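You operate a simulated robot arm through the tools that you are given. There is no shell and no other tool. Be economical: measure what you need, move in short steps, check, and stop when the job is done.

Carry out the task below with a simulated robot arm. There is one attempt and no reset: what you move stays moved.

TASK
Sort the pulley in the yellow ring by the green and red gauges.
Fine: try both first; green in and red not: good tray, all else: rework tray; stand the gauges back in their sockets.
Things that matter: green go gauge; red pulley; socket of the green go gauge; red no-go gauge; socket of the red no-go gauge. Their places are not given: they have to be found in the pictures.

Only the result counts: the job must be done as asked and must still hold three seconds after the hand-in. Knocking over, shifting, dropping, spilling or breaking anything else fails it.

THE ROBOT
A 6-joint arm with a two-finger parallel gripper, fixed in place. Base frame: the origin is at the foot of the arm, x ahead of it, y to its left, z up. Units: cm, degrees, N and s.
Its first joint turns from -66.0 to 66.0 degrees. Payload 2.7 kg.
The tool frame sits at the grasp point between the pads (the TCP): z along the fingers, y along the line on which they close. The tips reach 2.3 cm beyond it. Largest opening 9.4 cm; finger width 3.8, thickness 1; the body of the gripper, 5.4 by 9.6 cm, starts 3.9 cm behind the TCP.
Orientation is that of the tool frame in the base frame, as [roll, pitch, yaw] about the fixed x, y, z axes, in that order (R = Rz(yaw) Ry(pitch) Rx(roll)). With the fingers straight down and closing along the base's y, the tool's x points along the base's -x, its y along +y and its z along -z.

THE INTERFACE
- The arm moves only by the tool move_arm. Its argument "increments" is a list of rows, each an object (a shift or turn left out is 0, a gripper value left out holds the last) with "xyz": the shift along the tool's x, y, z in m, a list of three; "angular": the turn, a rotation vector about the tool's x, y, z in degrees, a list of three. In form: [{"xyz": [tx, ty, tz], "angular": [wx, wy, wz]}, ...]. A call has 1 to 8 rows; each row shifts and turns the commanded pose from where the row before left it, along the tool's axes as they then stand. "grip" is the finger opening in m, from 0 to 0.094, set as the call begins (left out, the last holds). Each row takes 0.2 s and may step no farther than 5 cm and 8.6 degrees from the row before; otherwise, or with a gripper value out of range, the whole call is refused. Where a pose cannot be reached the arm comes as near as it can. A force on the tool above 40 N (or 10 N above the force at the start of the call, whichever is more), or a blocked arm, ends the call early, and 0.2 s more pass. The fingers move at their own pace (about 4.5 cm/s each) and stop on an object; they squeeze with about 33 N. The grip force told is the motor's: it shows also when the fingers shut on nothing. Time passes only in rows, and 0.2 s behind the last, so rows that do not move let the fingers close. The reply holds the time, the measured pose of the TCP, the force on the tool along the base axes, the opening and the grip force, in the units named above and with some noise, and new pictures: "show" is both (left out), scene, wrist or none.
- Cameras (640 x 400 px; columns grow to the right, rows downward): "scene" is fixed at [4.97, -41.26, 141.59]; the picture's right is [0.95, -0.32, 0.00], its down [-0.15, -0.43, -0.89] and it looks along [0.29, 0.84, -0.46] (base axes); focal length 328 px, centre (320, 200). "wrist" rides on the gripper at [-3.9, 0, -4.4] in the tool frame; the picture's right is [0.00, -1.00, 0.00], its down [0.97, 0.00, -0.24] and it looks along [0.24, 0.00, 0.97] (tool axes); focal length 218 px, centre (320, 200).
- pixel_to_xyz(camera, pixels): for up to 12 pixels [column, row] of the newest picture of that camera ("zoom" is the newest enlarged one), the place [x, y, z] in the base frame of the surface seen there, good to about 0.2 cm. The clock stands still meanwhile.
- inspect(camera, box): a new picture of the part [left, top, right, bottom] of that camera's present view, enlarged. The clock stands still meanwhile.
- job_done(): hands the job in; it is judged then, once.

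Work in short steps. Measure before you move; look again where a grasp or a placing could have gone wrong, and mend it. You have 80 turns and 120 pictures in all, those below and enlarged ones among them. Open the gripper and draw the arm clear of the work before you hand the job in, unless the task says otherwise; then end with one line.

The tools are called as a command line: name --argument value ..., lists and objects as JSON in quotes. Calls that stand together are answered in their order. move_arm: Moves the arm, as the interface text tells. Its arguments: {"type":"object","properties":{"increments":{"type":"array"},"grip":{"type":"number"},"show":{"type":"string","enum":["both","scene","wrist","none"]}},"required":["increments"]} The other tools are called the same way: pixel_to_xyz (camera, pixels) gives the place of the surface under pixels of a picture; inspect (camera, box) takes an enlarged picture of a part of a camera's view; job_done () hands the job in.

At the start:

```text
t: 0.0
tool_pos: [37.84, 22.11, 112.56]
ee_rot: [180.0, 0.0, -179.9]
ft_force: [-1.1, -0.1, 0.0]
finger_gap: 9.41
gripper_force: 0.1
```

scene: 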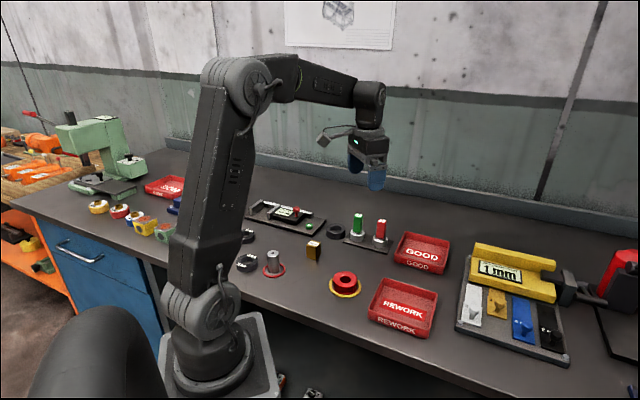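
wrist: 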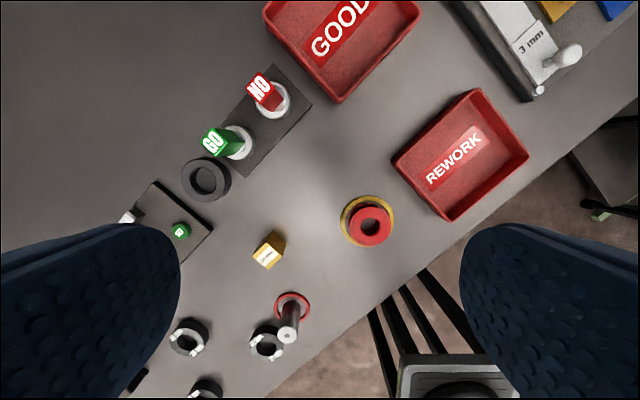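

The scene shows the red pulley in the yellow ring near (345,281), and the green and red gauges at (357,225) and (380,230). I'll take enlarged views and measure these.

inspect --camera "scene" --box '[310, 190, 450, 340]'

inspect --camera "wrist" --box '[170, 40, 420, 270]'

pixel_to_xyz --camera "scene" --pixels '[[345, 274], [345, 281], [333, 283], [358, 283], [345, 297], [357, 216], [380, 222], [356, 236], [379, 241], [422, 255], [402, 305], [370, 245]]'

pixel_to_xyz --camera "wrist" --pixels '[[370, 226], [356, 226], [384, 226], [370, 211], [370, 242], [344, 226], [216, 142], [265, 92], [238, 140], [274, 100], [460, 155], [340, 45]]'

```text
2.67 times, centred on (380, 265) of scene
```

zoom: 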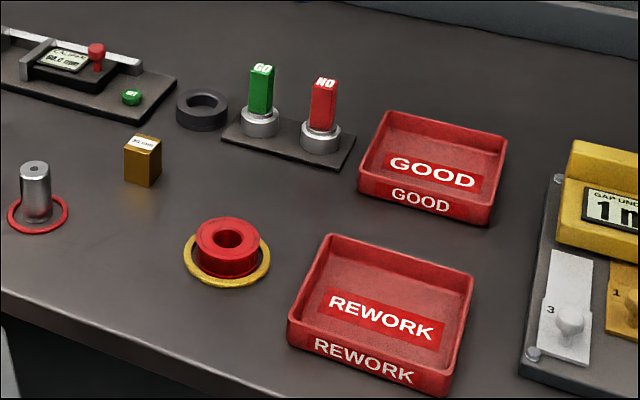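

```text
1.74 times, centred on (295, 155) of wrist
```

zoom: 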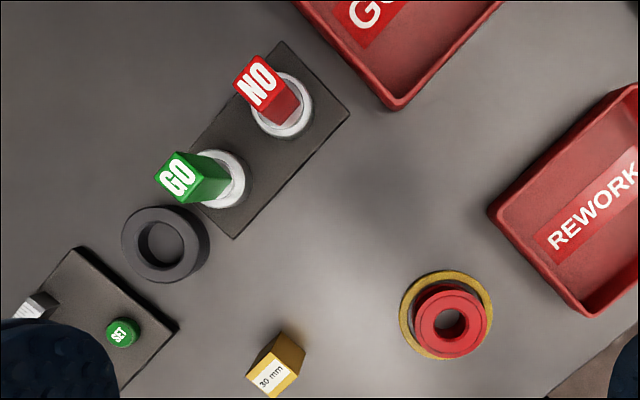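

```text
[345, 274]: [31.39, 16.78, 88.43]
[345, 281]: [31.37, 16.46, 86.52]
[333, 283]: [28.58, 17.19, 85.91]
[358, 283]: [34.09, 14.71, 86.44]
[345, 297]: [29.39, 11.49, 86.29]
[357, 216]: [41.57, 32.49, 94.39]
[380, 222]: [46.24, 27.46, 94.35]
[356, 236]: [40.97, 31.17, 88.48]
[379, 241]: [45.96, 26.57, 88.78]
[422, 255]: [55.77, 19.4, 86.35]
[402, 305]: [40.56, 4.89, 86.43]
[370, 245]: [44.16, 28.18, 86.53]
```

```text
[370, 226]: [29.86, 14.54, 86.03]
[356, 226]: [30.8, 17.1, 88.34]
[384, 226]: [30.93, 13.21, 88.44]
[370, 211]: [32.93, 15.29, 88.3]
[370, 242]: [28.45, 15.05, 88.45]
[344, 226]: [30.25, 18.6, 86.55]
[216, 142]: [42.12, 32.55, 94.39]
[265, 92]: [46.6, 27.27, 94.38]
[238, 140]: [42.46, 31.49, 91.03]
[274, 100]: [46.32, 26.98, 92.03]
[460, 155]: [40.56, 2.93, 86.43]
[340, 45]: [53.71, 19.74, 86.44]
```

Both cameras agree that the tabletop is at z≈86.3, not 66.3, so I'll trust the measured value. The gauge tops are at z≈94.4: green near (42.1,32.5), red near (46.5,27.3). I'll move above the green gauge and turn the tool so it closes across the line between the two gauges.

move_arm --increments '[{"xyz": [-0.0143, 0.0347, 0.025]}, {"xyz": [-0.0143, 0.0347, 0.025]}, {"xyz": [-0.0143, 0.0347, 0.025]}, {"angular": [0, 0, 8.2]}, {"angular": [0, 0, 8.2]}, {"angular": [0, 0, 8.2]}, {"angular": [0, 0, 8.2]}, {"angular": [0, 0, 8.2]}]' --show "wrist"

```text
t: 1.8
tool_pos: [42.04, 32.73, 105.05]
ee_rot: [179.9, 0.0, 138.8]
ft_force: [0.2, 0.5, 0.7]
finger_gap: 9.41
gripper_force: 0.0
```

wrist: 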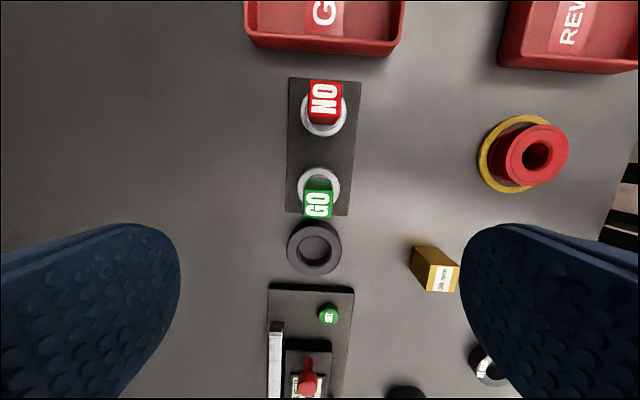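

The handles are nearly aligned with the gripper. I'll enlarge the view to measure handle orientation and the sockets.

inspect --camera "wrist" --box '[270, 70, 380, 230]'

pixel_to_xyz --camera "wrist" --pixels '[[306, 193], [332, 193], [304, 214], [331, 216], [310, 84], [341, 84], [309, 118], [339, 119], [303, 178], [334, 178], [307, 131], [340, 128]]'

```text
2.50 times, centred on (325, 150) of wrist
```

zoom: 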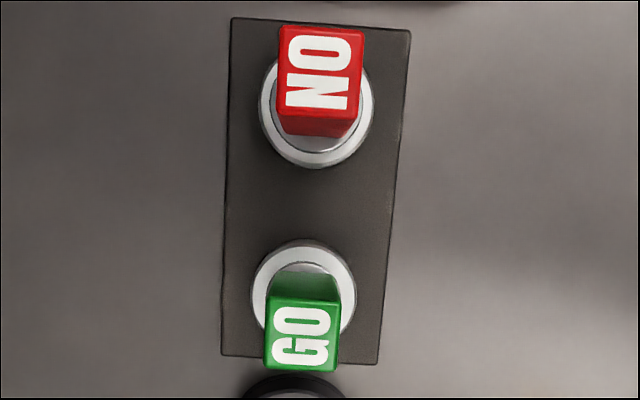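

```text
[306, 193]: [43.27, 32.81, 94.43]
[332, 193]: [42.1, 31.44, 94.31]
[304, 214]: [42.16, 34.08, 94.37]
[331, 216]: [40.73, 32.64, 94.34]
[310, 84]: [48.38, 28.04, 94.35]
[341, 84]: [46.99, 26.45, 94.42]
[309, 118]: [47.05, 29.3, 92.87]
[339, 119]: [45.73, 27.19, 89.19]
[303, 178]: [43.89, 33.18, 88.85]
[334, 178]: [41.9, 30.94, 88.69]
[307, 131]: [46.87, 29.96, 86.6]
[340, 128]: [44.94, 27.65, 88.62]
```

The green handle is 1.9 cm square, centred at (42.07,32.74), with its closing direction at ~46°. I'll turn 3° more, descend to TCP z≈92, and close.

move_arm --increments '[{"angular": [0, 0, 3.0]}, {"xyz": [0, 0, 0.045]}, {"xyz": [0, 0, 0.045]}, {"xyz": [0, 0, 0.04]}, {}]' --grip 0.05 --show "both"

```text
t: 3.0
tool_pos: [42.23, 32.64, 92.25]
ee_rot: [179.9, -0.1, 136.0]
ft_force: [0.9, 1.0, 0.6]
finger_gap: 5.01
gripper_force: 0.0
```

scene: 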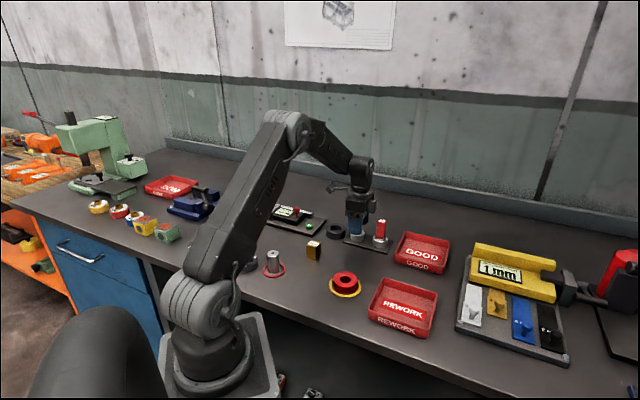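
wrist: 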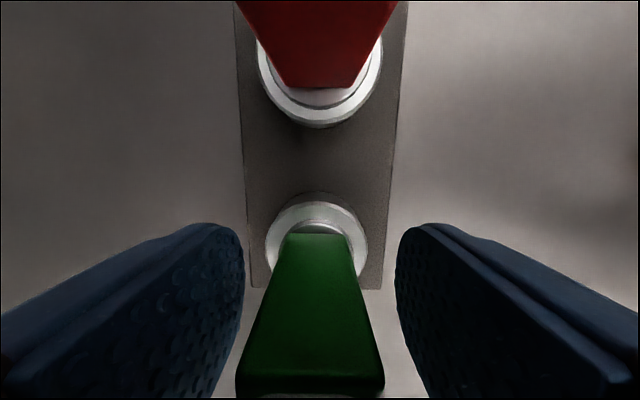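

The handle sits between the pads, about 0.12 cm left of centre (column ~312). I'll shift that much and close.

move_arm --increments '[{"xyz": [0, 0.0012, 0]}, {}]' --show "none"

move_arm --increments '[{}, {}, {}, {}]' --grip 0.012 --show "wrist"

```text
t: 3.6
tool_pos: [42.2, 32.61, 92.22]
ee_rot: [-180.0, 0.1, 136.0]
ft_force: [0.0, 0.2, -0.5]
finger_gap: 5.02
gripper_force: 0.0
```

```text
t: 4.6
tool_pos: [42.21, 32.75, 92.23]
ee_rot: [-180.0, 0.0, 136.0]
ft_force: [-0.3, -0.7, 0.7]
finger_gap: 2.14
gripper_force: 32.9
```

wrist: 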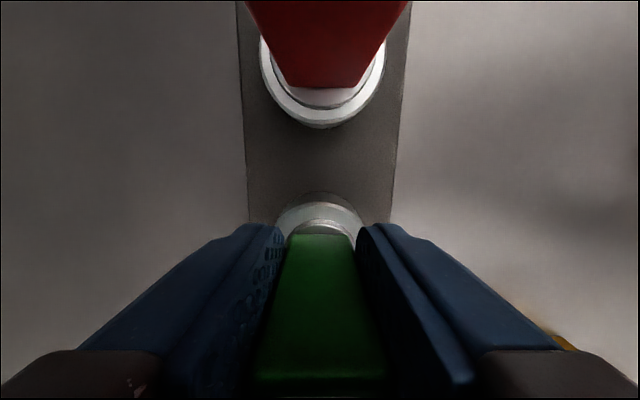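

The green gauge is gripped (2.14 cm, 33 N). I'll lift it straight up 8 cm and look.

move_arm --increments '[{"xyz": [0, 0, -0.02]}, {"xyz": [0, 0, -0.03]}, {"xyz": [0, 0, -0.03]}, {}]' --show "both"

inspect --camera "scene" --box '[310, 170, 420, 260]'

```text
t: 5.6
tool_pos: [42.25, 32.56, 100.17]
ee_rot: [179.9, 0.0, 136.0]
ft_force: [0.3, 0.9, -1.9]
finger_gap: 2.17
gripper_force: 33.2
```

scene: 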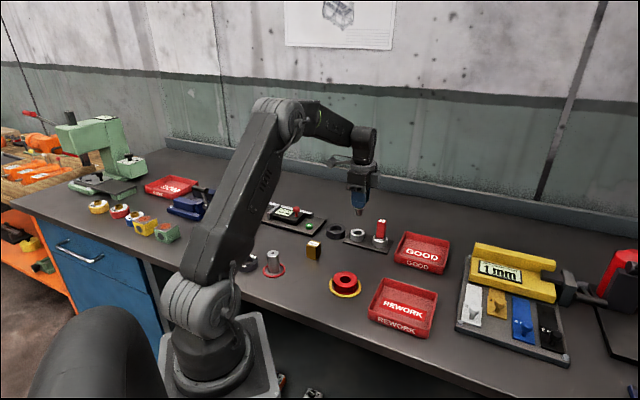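
wrist: 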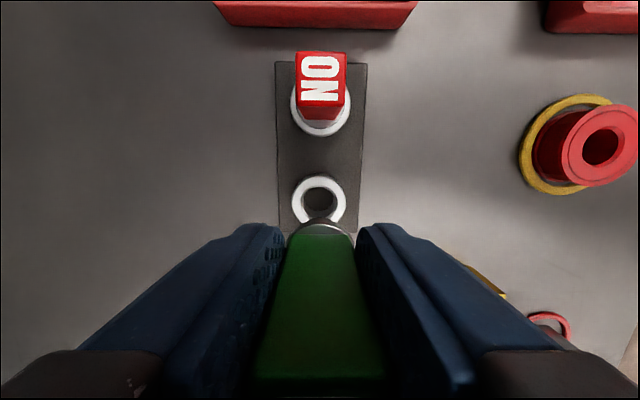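

```text
4.44 times, centred on (365, 215) of scene
```

zoom: 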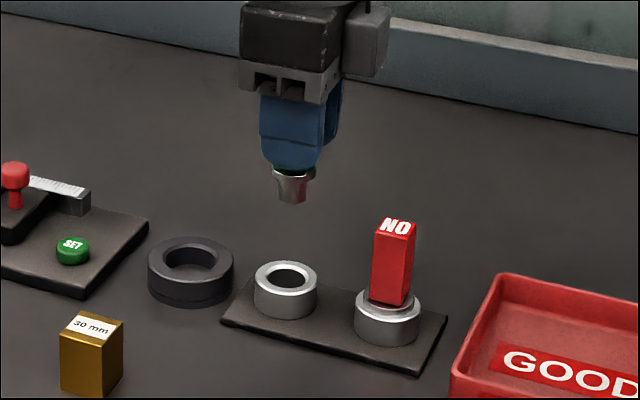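

The gauge is out: a short pin under a flange. I'll measure the pin tip, the flange, the socket hole and the pulley bore.

pixel_to_xyz --camera "zoom" --pixels '[[292, 201], [292, 190], [292, 180], [281, 195], [305, 195], [275, 172], [313, 172], [258, 278], [315, 278], [286, 266], [286, 294], [285, 280]]'

pixel_to_xyz --camera "wrist" --pixels '[[563, 145], [637, 145], [600, 106], [600, 184], [575, 118], [575, 175], [630, 120], [600, 147], [296, 200], [342, 200], [319, 180], [319, 195]]'

inspect --camera "scene" --box '[320, 260, 370, 305]'

```text
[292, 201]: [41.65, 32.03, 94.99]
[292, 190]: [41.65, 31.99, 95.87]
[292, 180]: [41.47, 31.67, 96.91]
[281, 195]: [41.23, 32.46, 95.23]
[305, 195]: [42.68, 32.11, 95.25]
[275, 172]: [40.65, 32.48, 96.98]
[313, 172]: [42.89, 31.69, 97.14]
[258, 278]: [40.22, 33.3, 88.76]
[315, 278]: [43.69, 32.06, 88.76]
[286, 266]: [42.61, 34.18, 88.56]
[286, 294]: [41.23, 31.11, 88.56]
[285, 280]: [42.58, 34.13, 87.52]
```

```text
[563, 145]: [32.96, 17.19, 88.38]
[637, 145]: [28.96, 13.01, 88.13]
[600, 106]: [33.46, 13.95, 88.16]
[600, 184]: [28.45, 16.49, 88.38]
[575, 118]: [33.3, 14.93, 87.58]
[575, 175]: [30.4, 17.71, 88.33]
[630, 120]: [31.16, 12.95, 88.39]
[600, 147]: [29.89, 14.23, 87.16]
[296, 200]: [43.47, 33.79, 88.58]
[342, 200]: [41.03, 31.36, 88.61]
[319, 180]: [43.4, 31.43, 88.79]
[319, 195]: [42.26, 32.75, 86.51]
```

```text
8.89 times, centred on (345, 282) of scene
```

zoom: 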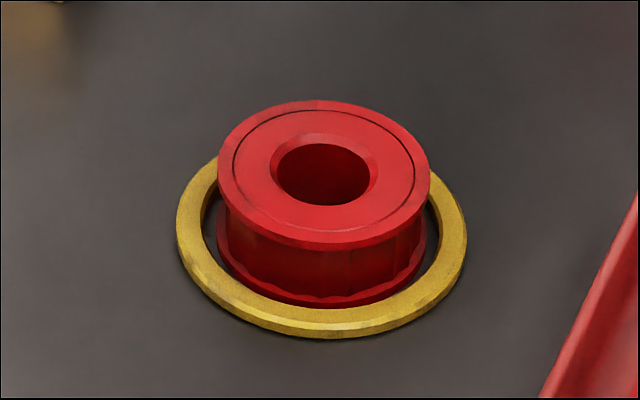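

The pin tip is ~5.3 cm below the TCP, with ~1.8 cm of pin below the flange. Next I'll measure the pulley top face and bore precisely from the zoom.

pixel_to_xyz --camera "zoom" --pixels '[[222, 180], [426, 183], [323, 104], [325, 240], [268, 176], [380, 178], [325, 130], [325, 212], [250, 125], [398, 125], [250, 222], [400, 224]]'

```text
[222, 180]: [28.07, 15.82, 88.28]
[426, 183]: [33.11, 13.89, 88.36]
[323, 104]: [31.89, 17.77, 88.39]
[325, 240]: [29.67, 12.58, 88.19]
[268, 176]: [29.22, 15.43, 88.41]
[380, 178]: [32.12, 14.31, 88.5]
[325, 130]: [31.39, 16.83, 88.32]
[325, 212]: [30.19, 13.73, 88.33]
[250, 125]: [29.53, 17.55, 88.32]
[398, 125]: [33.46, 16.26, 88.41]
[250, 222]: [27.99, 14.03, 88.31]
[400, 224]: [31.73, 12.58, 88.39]
```

The pulley bore centre is about (30.70,15.13), and both cameras agree. I'll measure the empty socket's centre the same way, so the move can be a pure difference.

inspect --camera "scene" --box '[335, 215, 395, 255]'

inspect --camera "wrist" --box '[280, 160, 360, 220]'

```text
10.00 times, centred on (365, 235) of scene
```

zoom: 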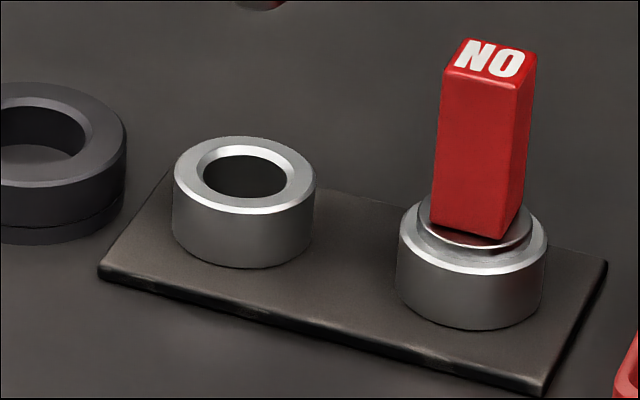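

```text
6.67 times, centred on (320, 190) of wrist
```

zoom: 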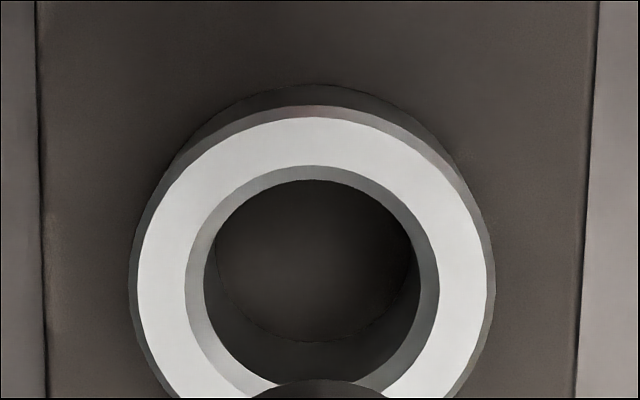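

I'll measure opposite points on the socket's white rim.

pixel_to_xyz --camera "zoom" --pixels '[[162, 292], [462, 292], [206, 186], [418, 186], [206, 385], [418, 385], [312, 140]]'

inspect --camera "scene" --box '[335, 215, 395, 255]'

pixel_to_xyz --camera "zoom" --pixels '[[186, 177], [303, 177], [246, 144], [246, 206], [205, 152], [289, 203], [288, 152], [205, 203]]'

```text
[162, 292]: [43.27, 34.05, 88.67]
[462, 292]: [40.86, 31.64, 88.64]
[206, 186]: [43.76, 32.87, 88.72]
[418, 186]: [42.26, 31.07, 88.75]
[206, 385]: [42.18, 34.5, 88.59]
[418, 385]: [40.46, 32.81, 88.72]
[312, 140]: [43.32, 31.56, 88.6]
```

```text
10.00 times, centred on (365, 235) of scene
```

zoom: 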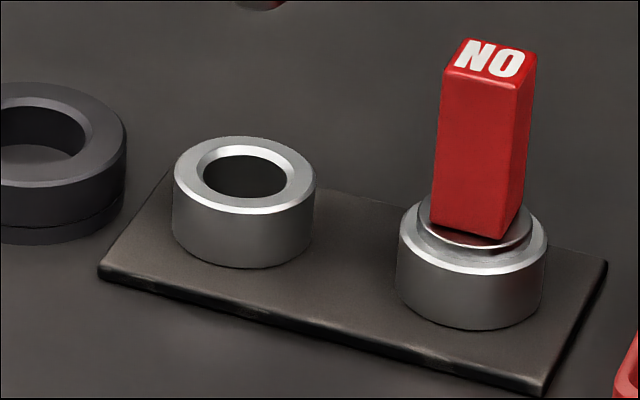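

```text
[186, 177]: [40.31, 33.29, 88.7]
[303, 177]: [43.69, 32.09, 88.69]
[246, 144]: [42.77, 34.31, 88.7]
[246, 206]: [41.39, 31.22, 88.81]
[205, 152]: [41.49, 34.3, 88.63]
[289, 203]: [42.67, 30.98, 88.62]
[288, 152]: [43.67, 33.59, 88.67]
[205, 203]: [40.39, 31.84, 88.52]
```

The socket centre is ≈(42.08,32.76). The difference to the bore is (-11.38,-17.63), which is tool (-4.06,-20.59). I'll carry the gauge over at this height.

move_arm --increments '[{"xyz": [-0.00812, -0.04117, 0]}, {"xyz": [-0.00812, -0.04117, 0]}, {"xyz": [-0.00812, -0.04117, 0]}, {"xyz": [-0.00812, -0.04117, 0]}, {"xyz": [-0.00814, -0.04119, 0]}, {}, {}]' --show "both"

inspect --camera "scene" --box '[310, 230, 390, 300]'

```text
t: 7.2
tool_pos: [30.94, 15.14, 100.02]
ee_rot: [-179.9, 0.1, 136.0]
ft_force: [0.0, 0.1, -1.5]
finger_gap: 2.17
gripper_force: 33.1
```

scene: 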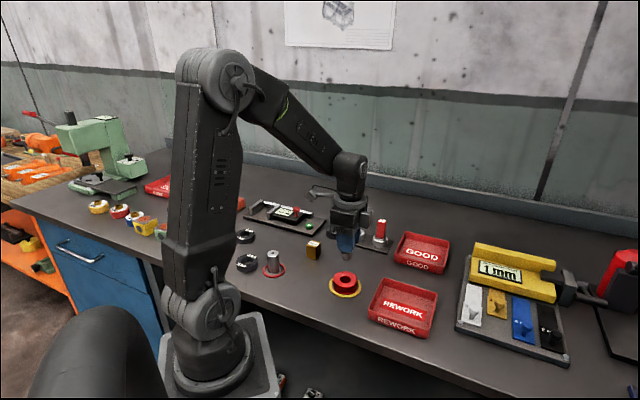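
wrist: 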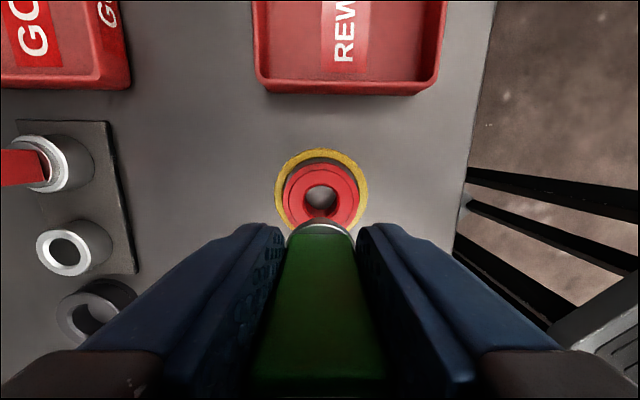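

```text
5.71 times, centred on (350, 265) of scene
```

zoom: 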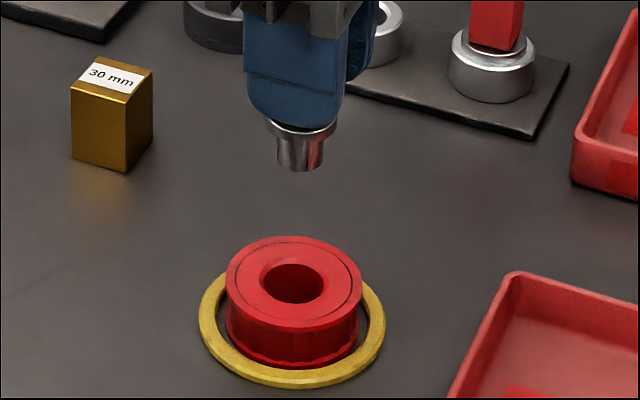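

The pin appears aligned above the bore. I'll descend to just above the pulley (TCP≈94.4) and check.

move_arm --increments '[{"xyz": [0, 0, 0.03]}, {"xyz": [0, 0, 0.027]}, {}, {}]' --show "wrist"

inspect --camera "scene" --box '[320, 255, 370, 300]'

inspect --camera "wrist" --box '[260, 130, 380, 240]'

```text
t: 8.2
tool_pos: [30.63, 15.12, 94.36]
ee_rot: [180.0, -0.1, 136.0]
ft_force: [-0.7, 0.2, -1.5]
finger_gap: 2.17
gripper_force: 32.8
```

wrist: 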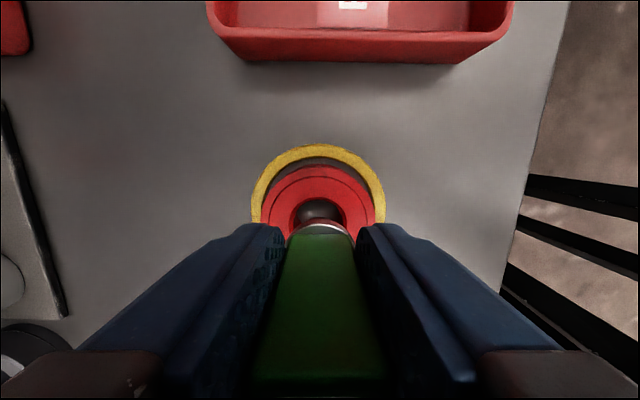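

```text
8.89 times, centred on (345, 278) of scene
```

zoom: 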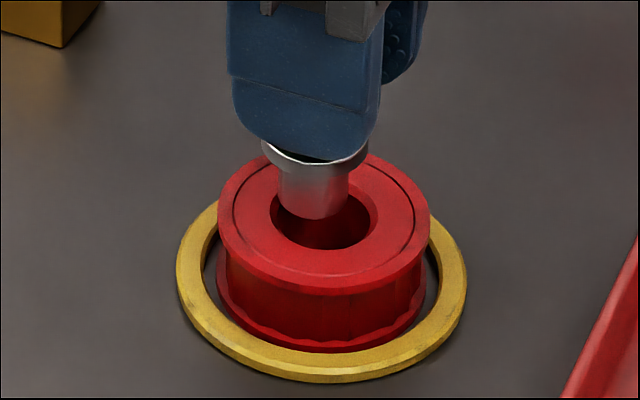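

```text
3.64 times, centred on (320, 185) of wrist
```

zoom: 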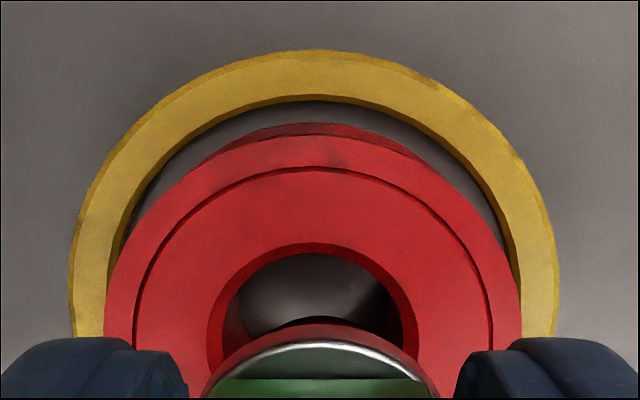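

The scene zoom shows the pin (columns 280–349) about 10 px left of the bore centre (324). The wrist zoom shows the bore about 0.14 cm to +tool y. I'll shift by tool (-0.2,+0.14) and recheck.

move_arm --increments '[{"xyz": [-0.002, 0.0014, 0]}, {}, {}]' --show "none"

inspect --camera "wrist" --box '[260, 130, 380, 240]'

inspect --camera "scene" --box '[330, 260, 362, 285]'

```text
t: 9.0
tool_pos: [31.0, 15.03, 94.42]
ee_rot: [-179.9, 0.0, 136.0]
ft_force: [0.5, -0.4, -1.3]
finger_gap: 2.17
gripper_force: 32.6
```

```text
3.64 times, centred on (320, 185) of wrist
```

zoom: 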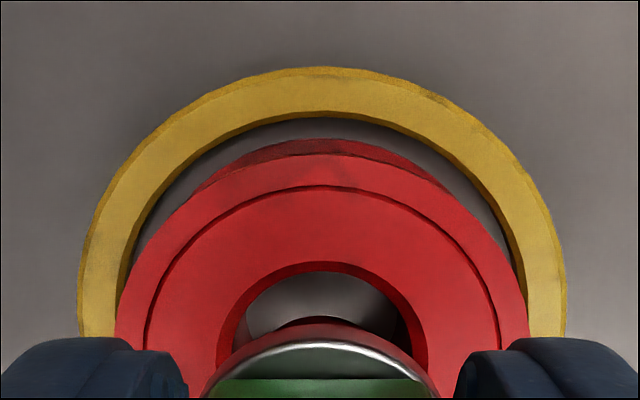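

```text
16.00 times, centred on (346, 272) of scene
```

zoom: 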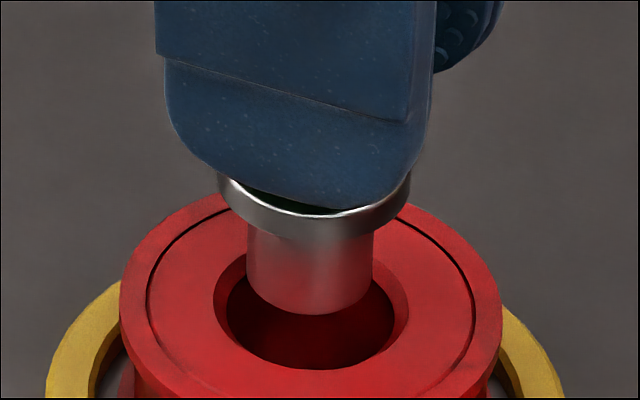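

Laterally the pin is now centred (310 vs 311). I'll query depth points on the pin and the bore rim.

pixel_to_xyz --camera "zoom" --pixels '[[310, 309], [255, 280], [365, 280], [310, 270], [205, 300], [416, 305], [310, 378]]'

```text
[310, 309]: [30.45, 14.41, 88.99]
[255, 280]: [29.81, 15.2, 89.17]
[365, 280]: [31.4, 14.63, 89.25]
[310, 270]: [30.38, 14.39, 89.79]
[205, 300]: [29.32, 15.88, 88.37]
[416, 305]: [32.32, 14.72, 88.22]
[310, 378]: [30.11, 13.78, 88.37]
```

The pin axis is ≈(30.68,15.2) and the bore ≈(30.7,15.13), so they are aligned. I'll lower in small steps, watching the force.

move_arm --increments '[{"xyz": [0, 0, 0.005]}, {"xyz": [0, 0, 0.005]}, {"xyz": [0, 0, 0.004]}, {}]' --show "none"

inspect --camera "scene" --box '[325, 260, 367, 295]'

```text
t: 10.0
tool_pos: [30.93, 15.03, 92.92]
ee_rot: [-180.0, 0.1, 136.0]
ft_force: [0.3, 0.3, -1.8]
finger_gap: 2.18
gripper_force: 32.9
```

```text
11.43 times, centred on (346, 278) of scene
```

zoom: 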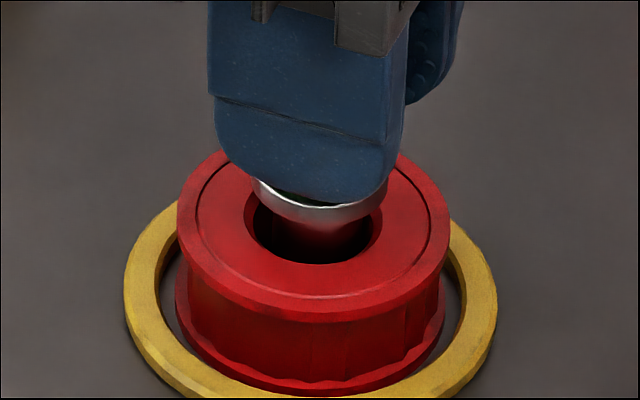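

The pin is inside the bore with no force. I'll continue until the flange nearly sits.

move_arm --increments '[{"xyz": [0, 0, 0.003]}, {"xyz": [0, 0, 0.003]}, {"xyz": [0, 0, 0.002]}, {"xyz": [0, 0, 0.001]}, {}]' --show "none"

inspect --camera "scene" --box '[325, 260, 367, 295]'

```text
t: 11.2
tool_pos: [31.07, 14.93, 92.09]
ee_rot: [-180.0, 0.0, 136.0]
ft_force: [-0.3, 0.3, -1.9]
finger_gap: 2.19
gripper_force: 33.3
```

```text
11.43 times, centred on (346, 278) of scene
```

zoom: 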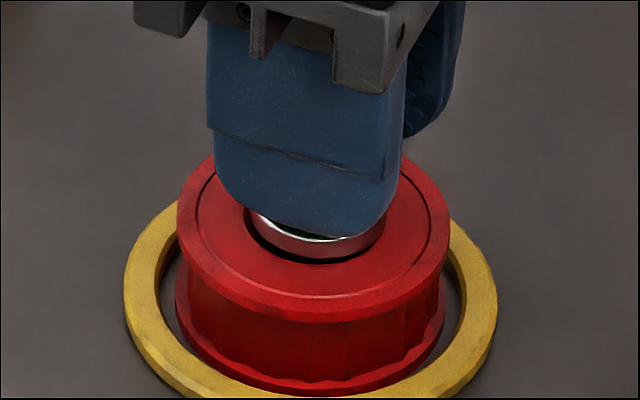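

No contact yet. I'll lower 0.1 cm at a time to find where it stops.

move_arm --increments '[{"xyz": [0, 0, 0.001]}, {"xyz": [0, 0, 0.001]}, {"xyz": [0, 0, 0.001]}, {}]' --show "none"

inspect --camera "scene" --box '[325, 260, 367, 295]'

```text
t: 12.2
tool_pos: [31.1, 15.02, 91.82]
ee_rot: [179.8, 0.0, 135.9]
ft_force: [-5.0, -2.7, 23.1]
finger_gap: 2.19
gripper_force: 33.6
```

```text
11.43 times, centred on (346, 278) of scene
```

zoom: 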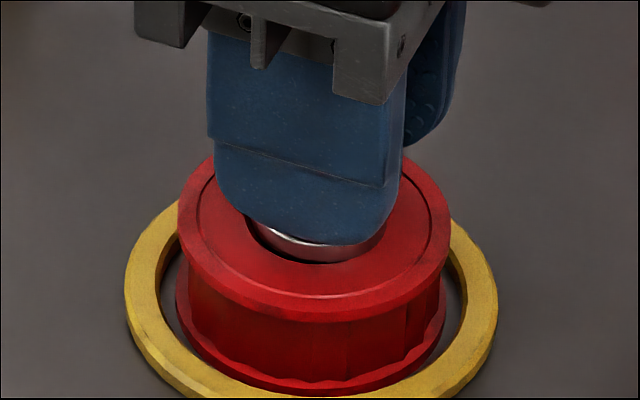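

It stopped at TCP 91.85 with 23 N: the collar is seated on the pulley, so green goes in fully. I'll lift it straight out and check that the pulley stays.

move_arm --increments '[{"xyz": [0, 0, -0.003]}, {"xyz": [0, 0, -0.01]}, {"xyz": [0, 0, -0.01]}, {"xyz": [0, 0, -0.03]}, {"xyz": [0, 0, -0.03]}, {}]' --show "both"

inspect --camera "scene" --box '[310, 230, 390, 300]'

```text
t: 13.6
tool_pos: [31.05, 15.06, 100.18]
ee_rot: [-179.9, 0.0, 135.9]
ft_force: [-0.6, 0.6, -1.7]
finger_gap: 2.18
gripper_force: 32.9
```

scene: 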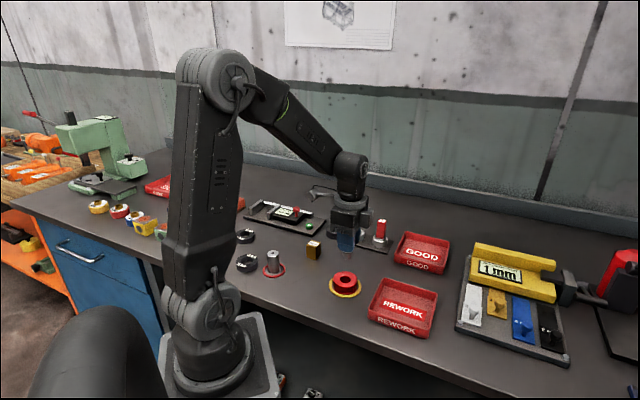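
wrist: 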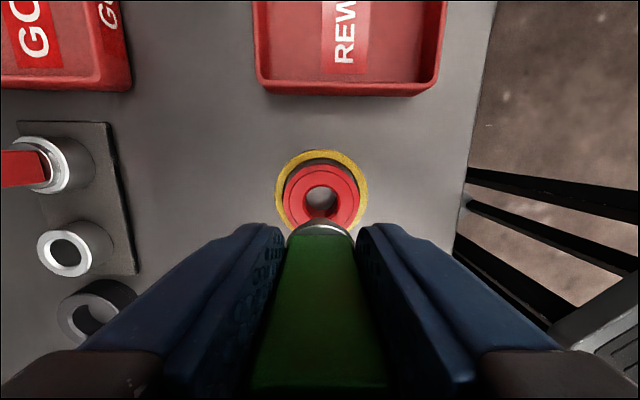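

```text
5.71 times, centred on (350, 265) of scene
```

zoom: 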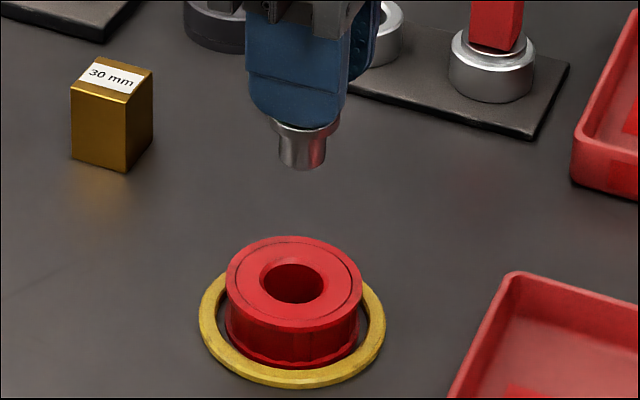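

The pulley did not move. I'll return the green gauge over its socket and lower it to just above seating.

move_arm --increments '[{"xyz": [0.00852, 0.0409, 0]}, {"xyz": [0.00852, 0.0409, 0]}, {"xyz": [0.00852, 0.0409, 0]}, {"xyz": [0.00852, 0.0409, 0]}, {"xyz": [0.00854, 0.04087, 0]}, {}, {"xyz": [0, 0, 0.03]}, {"xyz": [0, 0, 0.025]}]' --show "none"

inspect --camera "scene" --box '[340, 205, 388, 245]'

inspect --camera "wrist" --box '[260, 130, 380, 240]'

```text
t: 15.4
tool_pos: [42.04, 32.98, 94.75]
ee_rot: [-179.9, -0.1, 136.0]
ft_force: [-1.2, -0.8, -1.0]
finger_gap: 2.16
gripper_force: 33.0
```

```text
10.00 times, centred on (364, 225) of scene
```

zoom: 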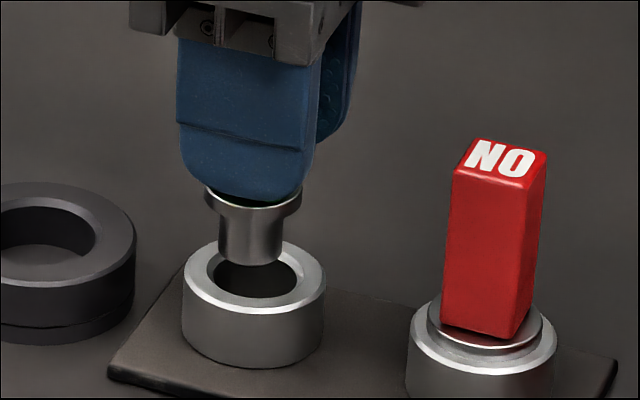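

```text
3.64 times, centred on (320, 185) of wrist
```

zoom: 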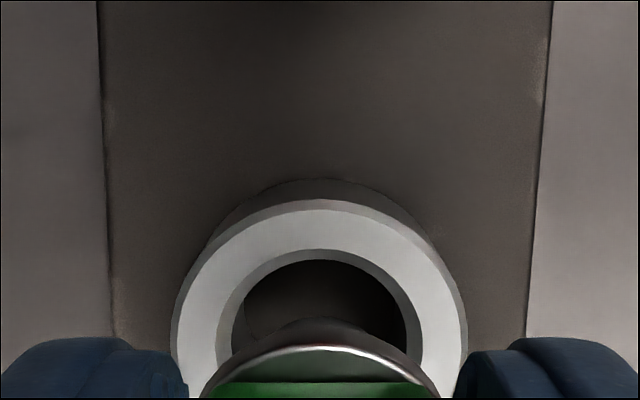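

The pin is over the socket hole, about 0.1 cm left. I'll make a small correction, then lower the remaining 2.45 cm.

move_arm --increments '[{"xyz": [-0.0008, 0, 0.003]}, {"xyz": [0, 0, 0.007]}, {"xyz": [0, 0, 0.006]}, {"xyz": [0, 0, 0.005]}, {"xyz": [0, 0, 0.002]}, {"xyz": [0, 0, 0.0015]}, {}]' --show "none"

inspect --camera "scene" --box '[340, 205, 388, 245]'

```text
t: 17.0
tool_pos: [42.09, 32.68, 92.2]
ee_rot: [180.0, 0.0, 136.0]
ft_force: [-1.9, 0.9, 2.7]
finger_gap: 2.16
gripper_force: 32.9
```

```text
10.00 times, centred on (364, 225) of scene
```

zoom: 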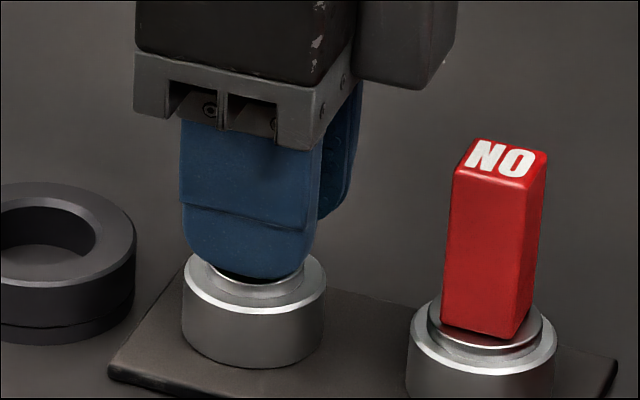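

The gauge is seated with light contact (2.7 N). I'll open and rise clear.

move_arm --increments '[{}, {}, {}]' --grip 0.05 --show "none"

move_arm --increments '[{"xyz": [0, 0, -0.03]}, {"xyz": [0, 0, -0.04]}, {"xyz": [0, 0, -0.04]}, {"xyz": [-0.03, 0, 0]}, {"xyz": [-0.036, 0, 0]}, {}, {}]' --show "wrist"

inspect --camera "wrist" --box '[260, 140, 380, 260]'

inspect --camera "scene" --box '[340, 205, 400, 250]'

```text
t: 17.8
tool_pos: [42.21, 32.71, 92.11]
ee_rot: [-180.0, 0.0, 136.1]
ft_force: [0.5, 0.0, -0.2]
finger_gap: 5.03
gripper_force: 0.0
```

```text
t: 19.4
tool_pos: [47.08, 28.22, 103.11]
ee_rot: [-180.0, 0.0, 136.0]
ft_force: [1.2, 0.0, 0.1]
finger_gap: 5.0
gripper_force: 0.0
```

wrist: 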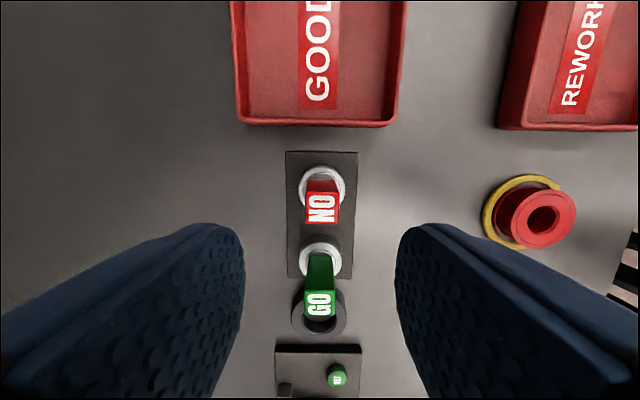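

```text
3.33 times, centred on (320, 200) of wrist
```

zoom: 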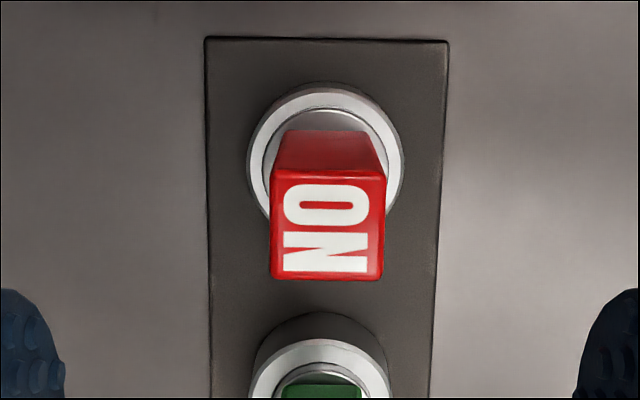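

```text
8.89 times, centred on (370, 228) of scene
```

zoom: 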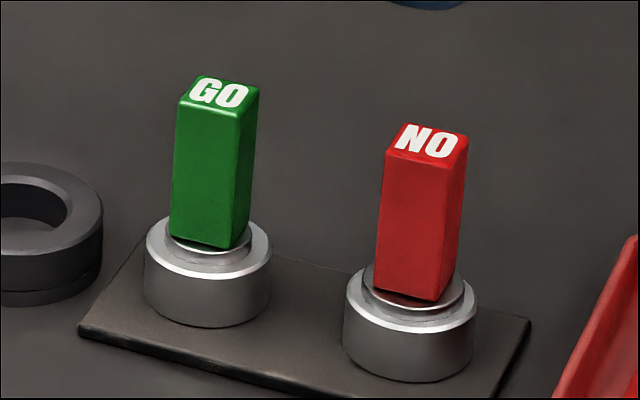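

Green stands properly in its socket. I'll measure the red gauge's top.

pixel_to_xyz --camera "wrist" --pixels '[[307, 194], [338, 194], [307, 221], [337, 222], [322, 208], [301, 186], [344, 186]]'

pixel_to_xyz --camera "zoom" --pixels '[[408, 127], [464, 139], [390, 152], [447, 162], [352, 295], [471, 295], [190, 104], [245, 113], [207, 79], [254, 88]]'

```text
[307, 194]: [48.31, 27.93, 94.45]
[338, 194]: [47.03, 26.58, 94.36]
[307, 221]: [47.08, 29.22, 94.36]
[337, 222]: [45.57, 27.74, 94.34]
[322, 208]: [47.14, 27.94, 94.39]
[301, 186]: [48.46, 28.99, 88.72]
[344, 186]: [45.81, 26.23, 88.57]
```

```text
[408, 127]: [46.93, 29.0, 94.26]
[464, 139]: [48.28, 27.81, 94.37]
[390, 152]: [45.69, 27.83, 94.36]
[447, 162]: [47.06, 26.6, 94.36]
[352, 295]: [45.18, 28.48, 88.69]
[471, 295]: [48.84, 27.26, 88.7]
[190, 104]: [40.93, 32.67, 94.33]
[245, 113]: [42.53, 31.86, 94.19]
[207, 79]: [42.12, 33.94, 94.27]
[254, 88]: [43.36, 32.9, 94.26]
```

The red handle centre is (47.0,27.84). I'll correct by tool (-0.28,-0.12), descend 11 cm to the same height as on the green, and look before closing.

move_arm --increments '[{"xyz": [-0.0028, -0.0012, 0]}, {"xyz": [0, 0, 0.04]}, {"xyz": [0, 0, 0.04]}, {"xyz": [0, 0, 0.03]}, {}, {}]' --show "wrist"

```text
t: 20.8
tool_pos: [46.87, 27.85, 92.17]
ee_rot: [180.0, 0.0, 136.0]
ft_force: [0.2, -0.7, -0.9]
finger_gap: 4.98
gripper_force: 0.0
```

wrist: 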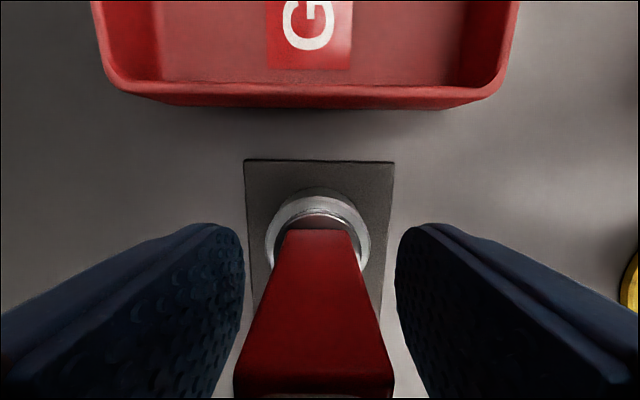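

The red handle is centred between the pads. I'll close and lift 8 cm.

move_arm --increments '[{"xyz": [0, 0.0005, 0]}, {}, {}, {}]' --grip 0.012 --show "none"

move_arm --increments '[{"xyz": [0, 0, -0.02]}, {"xyz": [0, 0, -0.03]}, {"xyz": [0, 0, -0.03]}, {}, {}]' --show "wrist"

inspect --camera "scene" --box '[340, 190, 420, 255]'

```text
t: 21.8
tool_pos: [47.02, 27.82, 92.03]
ee_rot: [-180.0, -0.1, 136.0]
ft_force: [-0.4, 0.2, 1.0]
finger_gap: 2.18
gripper_force: 32.9
```

```text
t: 23.0
tool_pos: [47.14, 27.81, 100.16]
ee_rot: [-180.0, 0.0, 136.0]
ft_force: [-0.4, 0.2, -1.2]
finger_gap: 2.19
gripper_force: 33.1
```

wrist: 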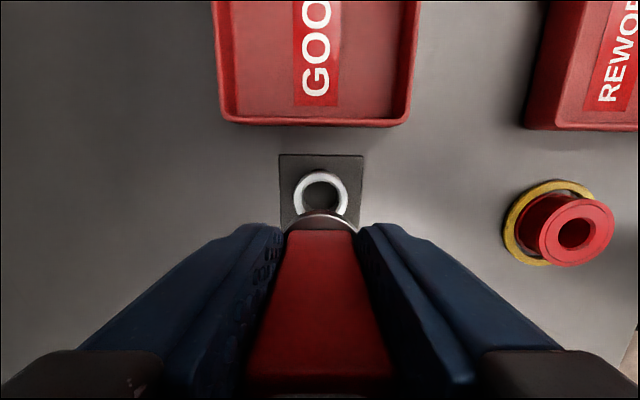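

```text
6.15 times, centred on (380, 222) of scene
```

zoom: 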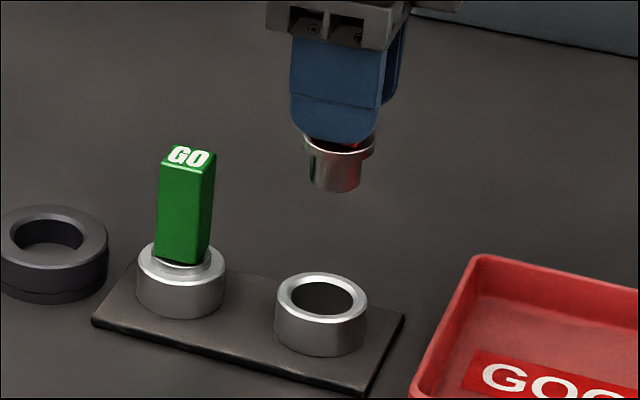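

The red pin is visibly wider than the green's. I'll carry it to the TCP position where green was inserted: tool (+2.70,-20.38).

move_arm --increments '[{"xyz": [0.0054, -0.04075, 0]}, {"xyz": [0.0054, -0.04075, 0]}, {"xyz": [0.0054, -0.04075, 0]}, {"xyz": [0.0054, -0.04075, 0]}, {"xyz": [0.0054, -0.04077, 0]}, {}, {"xyz": [0, 0, 0.03]}, {"xyz": [0, 0, 0.026]}]' --show "none"

inspect --camera "wrist" --box '[260, 130, 380, 240]'

inspect --camera "scene" --box '[330, 260, 362, 285]'

```text
t: 24.8
tool_pos: [31.11, 15.15, 94.59]
ee_rot: [179.8, 0.0, 135.9]
ft_force: [-1.9, 0.3, -0.9]
finger_gap: 2.16
gripper_force: 33.2
```

```text
3.64 times, centred on (320, 185) of wrist
```

zoom: 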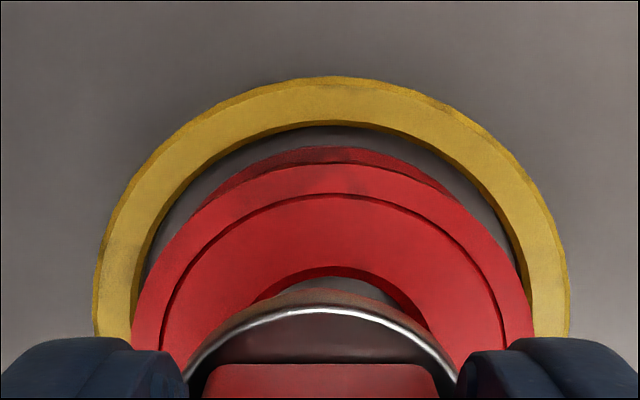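

```text
16.00 times, centred on (346, 272) of scene
```

zoom: 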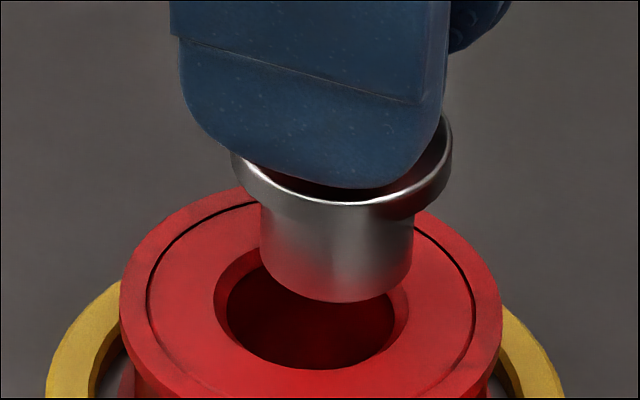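

The red pin is 155 px wide against a bore of 169 px, and it sits 25 px right of the bore centre. The wrist view puts the bore 0.15 cm to -tool y. I'll shift tool (+0.36,-0.15) and recheck.

move_arm --increments '[{"xyz": [0.0036, -0.0015, 0]}, {}, {}]' --show "none"

inspect --camera "wrist" --box '[260, 130, 380, 240]'

inspect --camera "scene" --box '[330, 260, 362, 285]'

pixel_to_xyz --camera "zoom" --pixels '[[311, 297], [311, 280], [240, 260], [380, 260], [221, 310], [402, 310], [311, 378]]'

```text
t: 25.6
tool_pos: [30.69, 15.18, 94.62]
ee_rot: [180.0, 0.0, 136.0]
ft_force: [-0.8, 0.1, -1.4]
finger_gap: 2.16
gripper_force: 32.2
```

```text
3.64 times, centred on (320, 185) of wrist
```

zoom: 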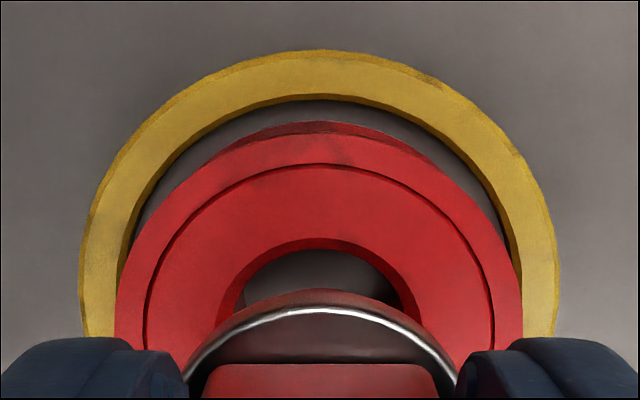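

```text
16.00 times, centred on (346, 272) of scene
```

zoom: 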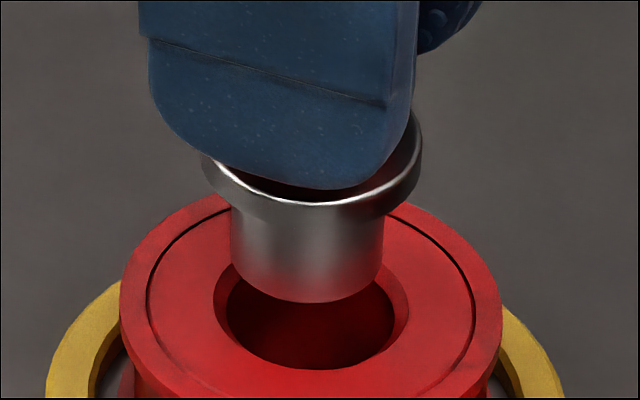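

```text
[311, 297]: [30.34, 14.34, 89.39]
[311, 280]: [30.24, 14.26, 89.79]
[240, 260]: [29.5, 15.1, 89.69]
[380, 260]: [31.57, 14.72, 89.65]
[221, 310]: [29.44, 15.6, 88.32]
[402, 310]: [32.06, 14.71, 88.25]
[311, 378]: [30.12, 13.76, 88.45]
```

Laterally it is nearly centred. The scene depth cues, and the side force when green seated, hint that the pin is slightly too far toward +tool y. I'll make a small correction, lower 0.6 cm, and look again.

move_arm --increments '[{"xyz": [-0.0011, -0.001, 0]}, {"xyz": [0, 0, 0.003]}, {"xyz": [0, 0, 0.003]}, {}, {}]' --show "none"

inspect --camera "wrist" --box '[260, 130, 380, 240]'

inspect --camera "scene" --box '[330, 260, 362, 285]'

```text
t: 26.8
tool_pos: [30.68, 15.01, 93.94]
ee_rot: [-180.0, -0.1, 136.0]
ft_force: [0.5, 0.3, -2.3]
finger_gap: 2.15
gripper_force: 33.1
```

```text
3.64 times, centred on (320, 185) of wrist
```

zoom: 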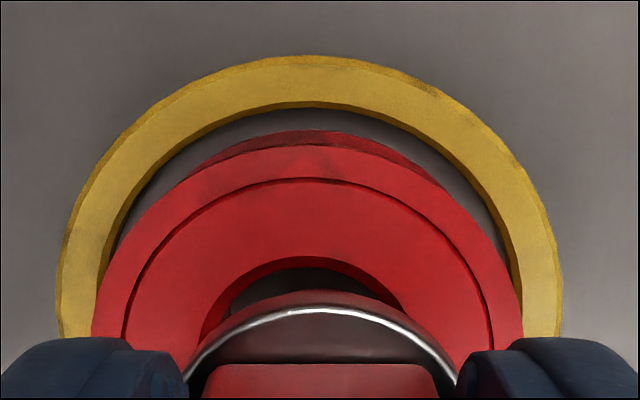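

```text
16.00 times, centred on (346, 272) of scene
```

zoom: 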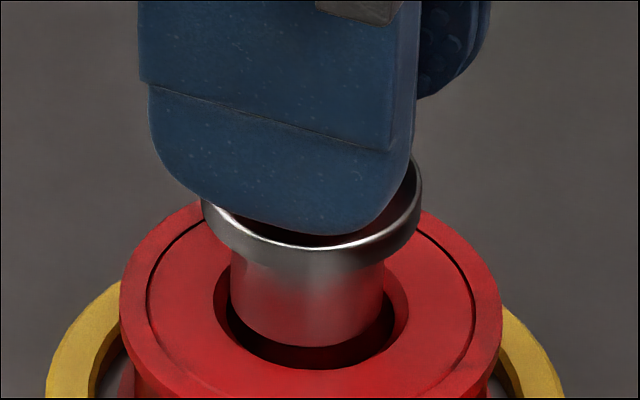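

The scene now puts the pin on the bore centre within ~0.05 cm, while the wrist suggests ~0.15 cm toward +tool y. I'll split the difference and lower slowly, reading the force.

move_arm --increments '[{"xyz": [-0.0002, 0.0007, 0]}, {"xyz": [0, 0, 0.002]}, {"xyz": [0, 0, 0.002]}, {"xyz": [0, 0, 0.001]}, {}]' --show "none"

inspect --camera "scene" --box '[330, 262, 362, 287]'

```text
t: 28.0
tool_pos: [30.72, 14.97, 93.38]
ee_rot: [180.0, 0.1, 136.0]
ft_force: [1.1, 0.5, -1.0]
finger_gap: 2.16
gripper_force: 32.7
```

```text
16.00 times, centred on (346, 274) of scene
```

zoom: 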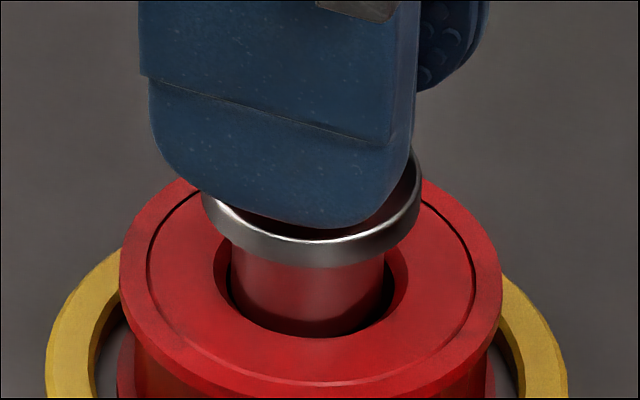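

The tip is at bore level with no force, slightly left (gap 2 px left, 12 px right). I'll shift 0.08 cm right and keep lowering.

move_arm --increments '[{"xyz": [-0.0008, 0, 0]}, {"xyz": [0, 0, 0.002]}, {"xyz": [0, 0, 0.002]}, {}]' --show "none"

inspect --camera "scene" --box '[330, 262, 362, 287]'

```text
t: 29.0
tool_pos: [30.9, 14.96, 93.14]
ee_rot: [-180.0, 0.0, 136.0]
ft_force: [-0.7, 0.2, -1.3]
finger_gap: 2.15
gripper_force: 33.1
```

```text
16.00 times, centred on (346, 274) of scene
```

zoom: 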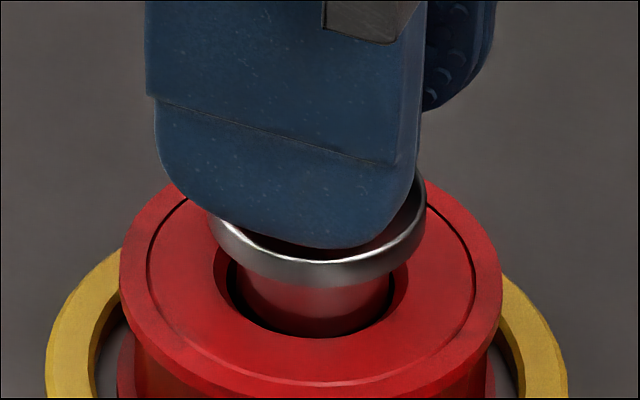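

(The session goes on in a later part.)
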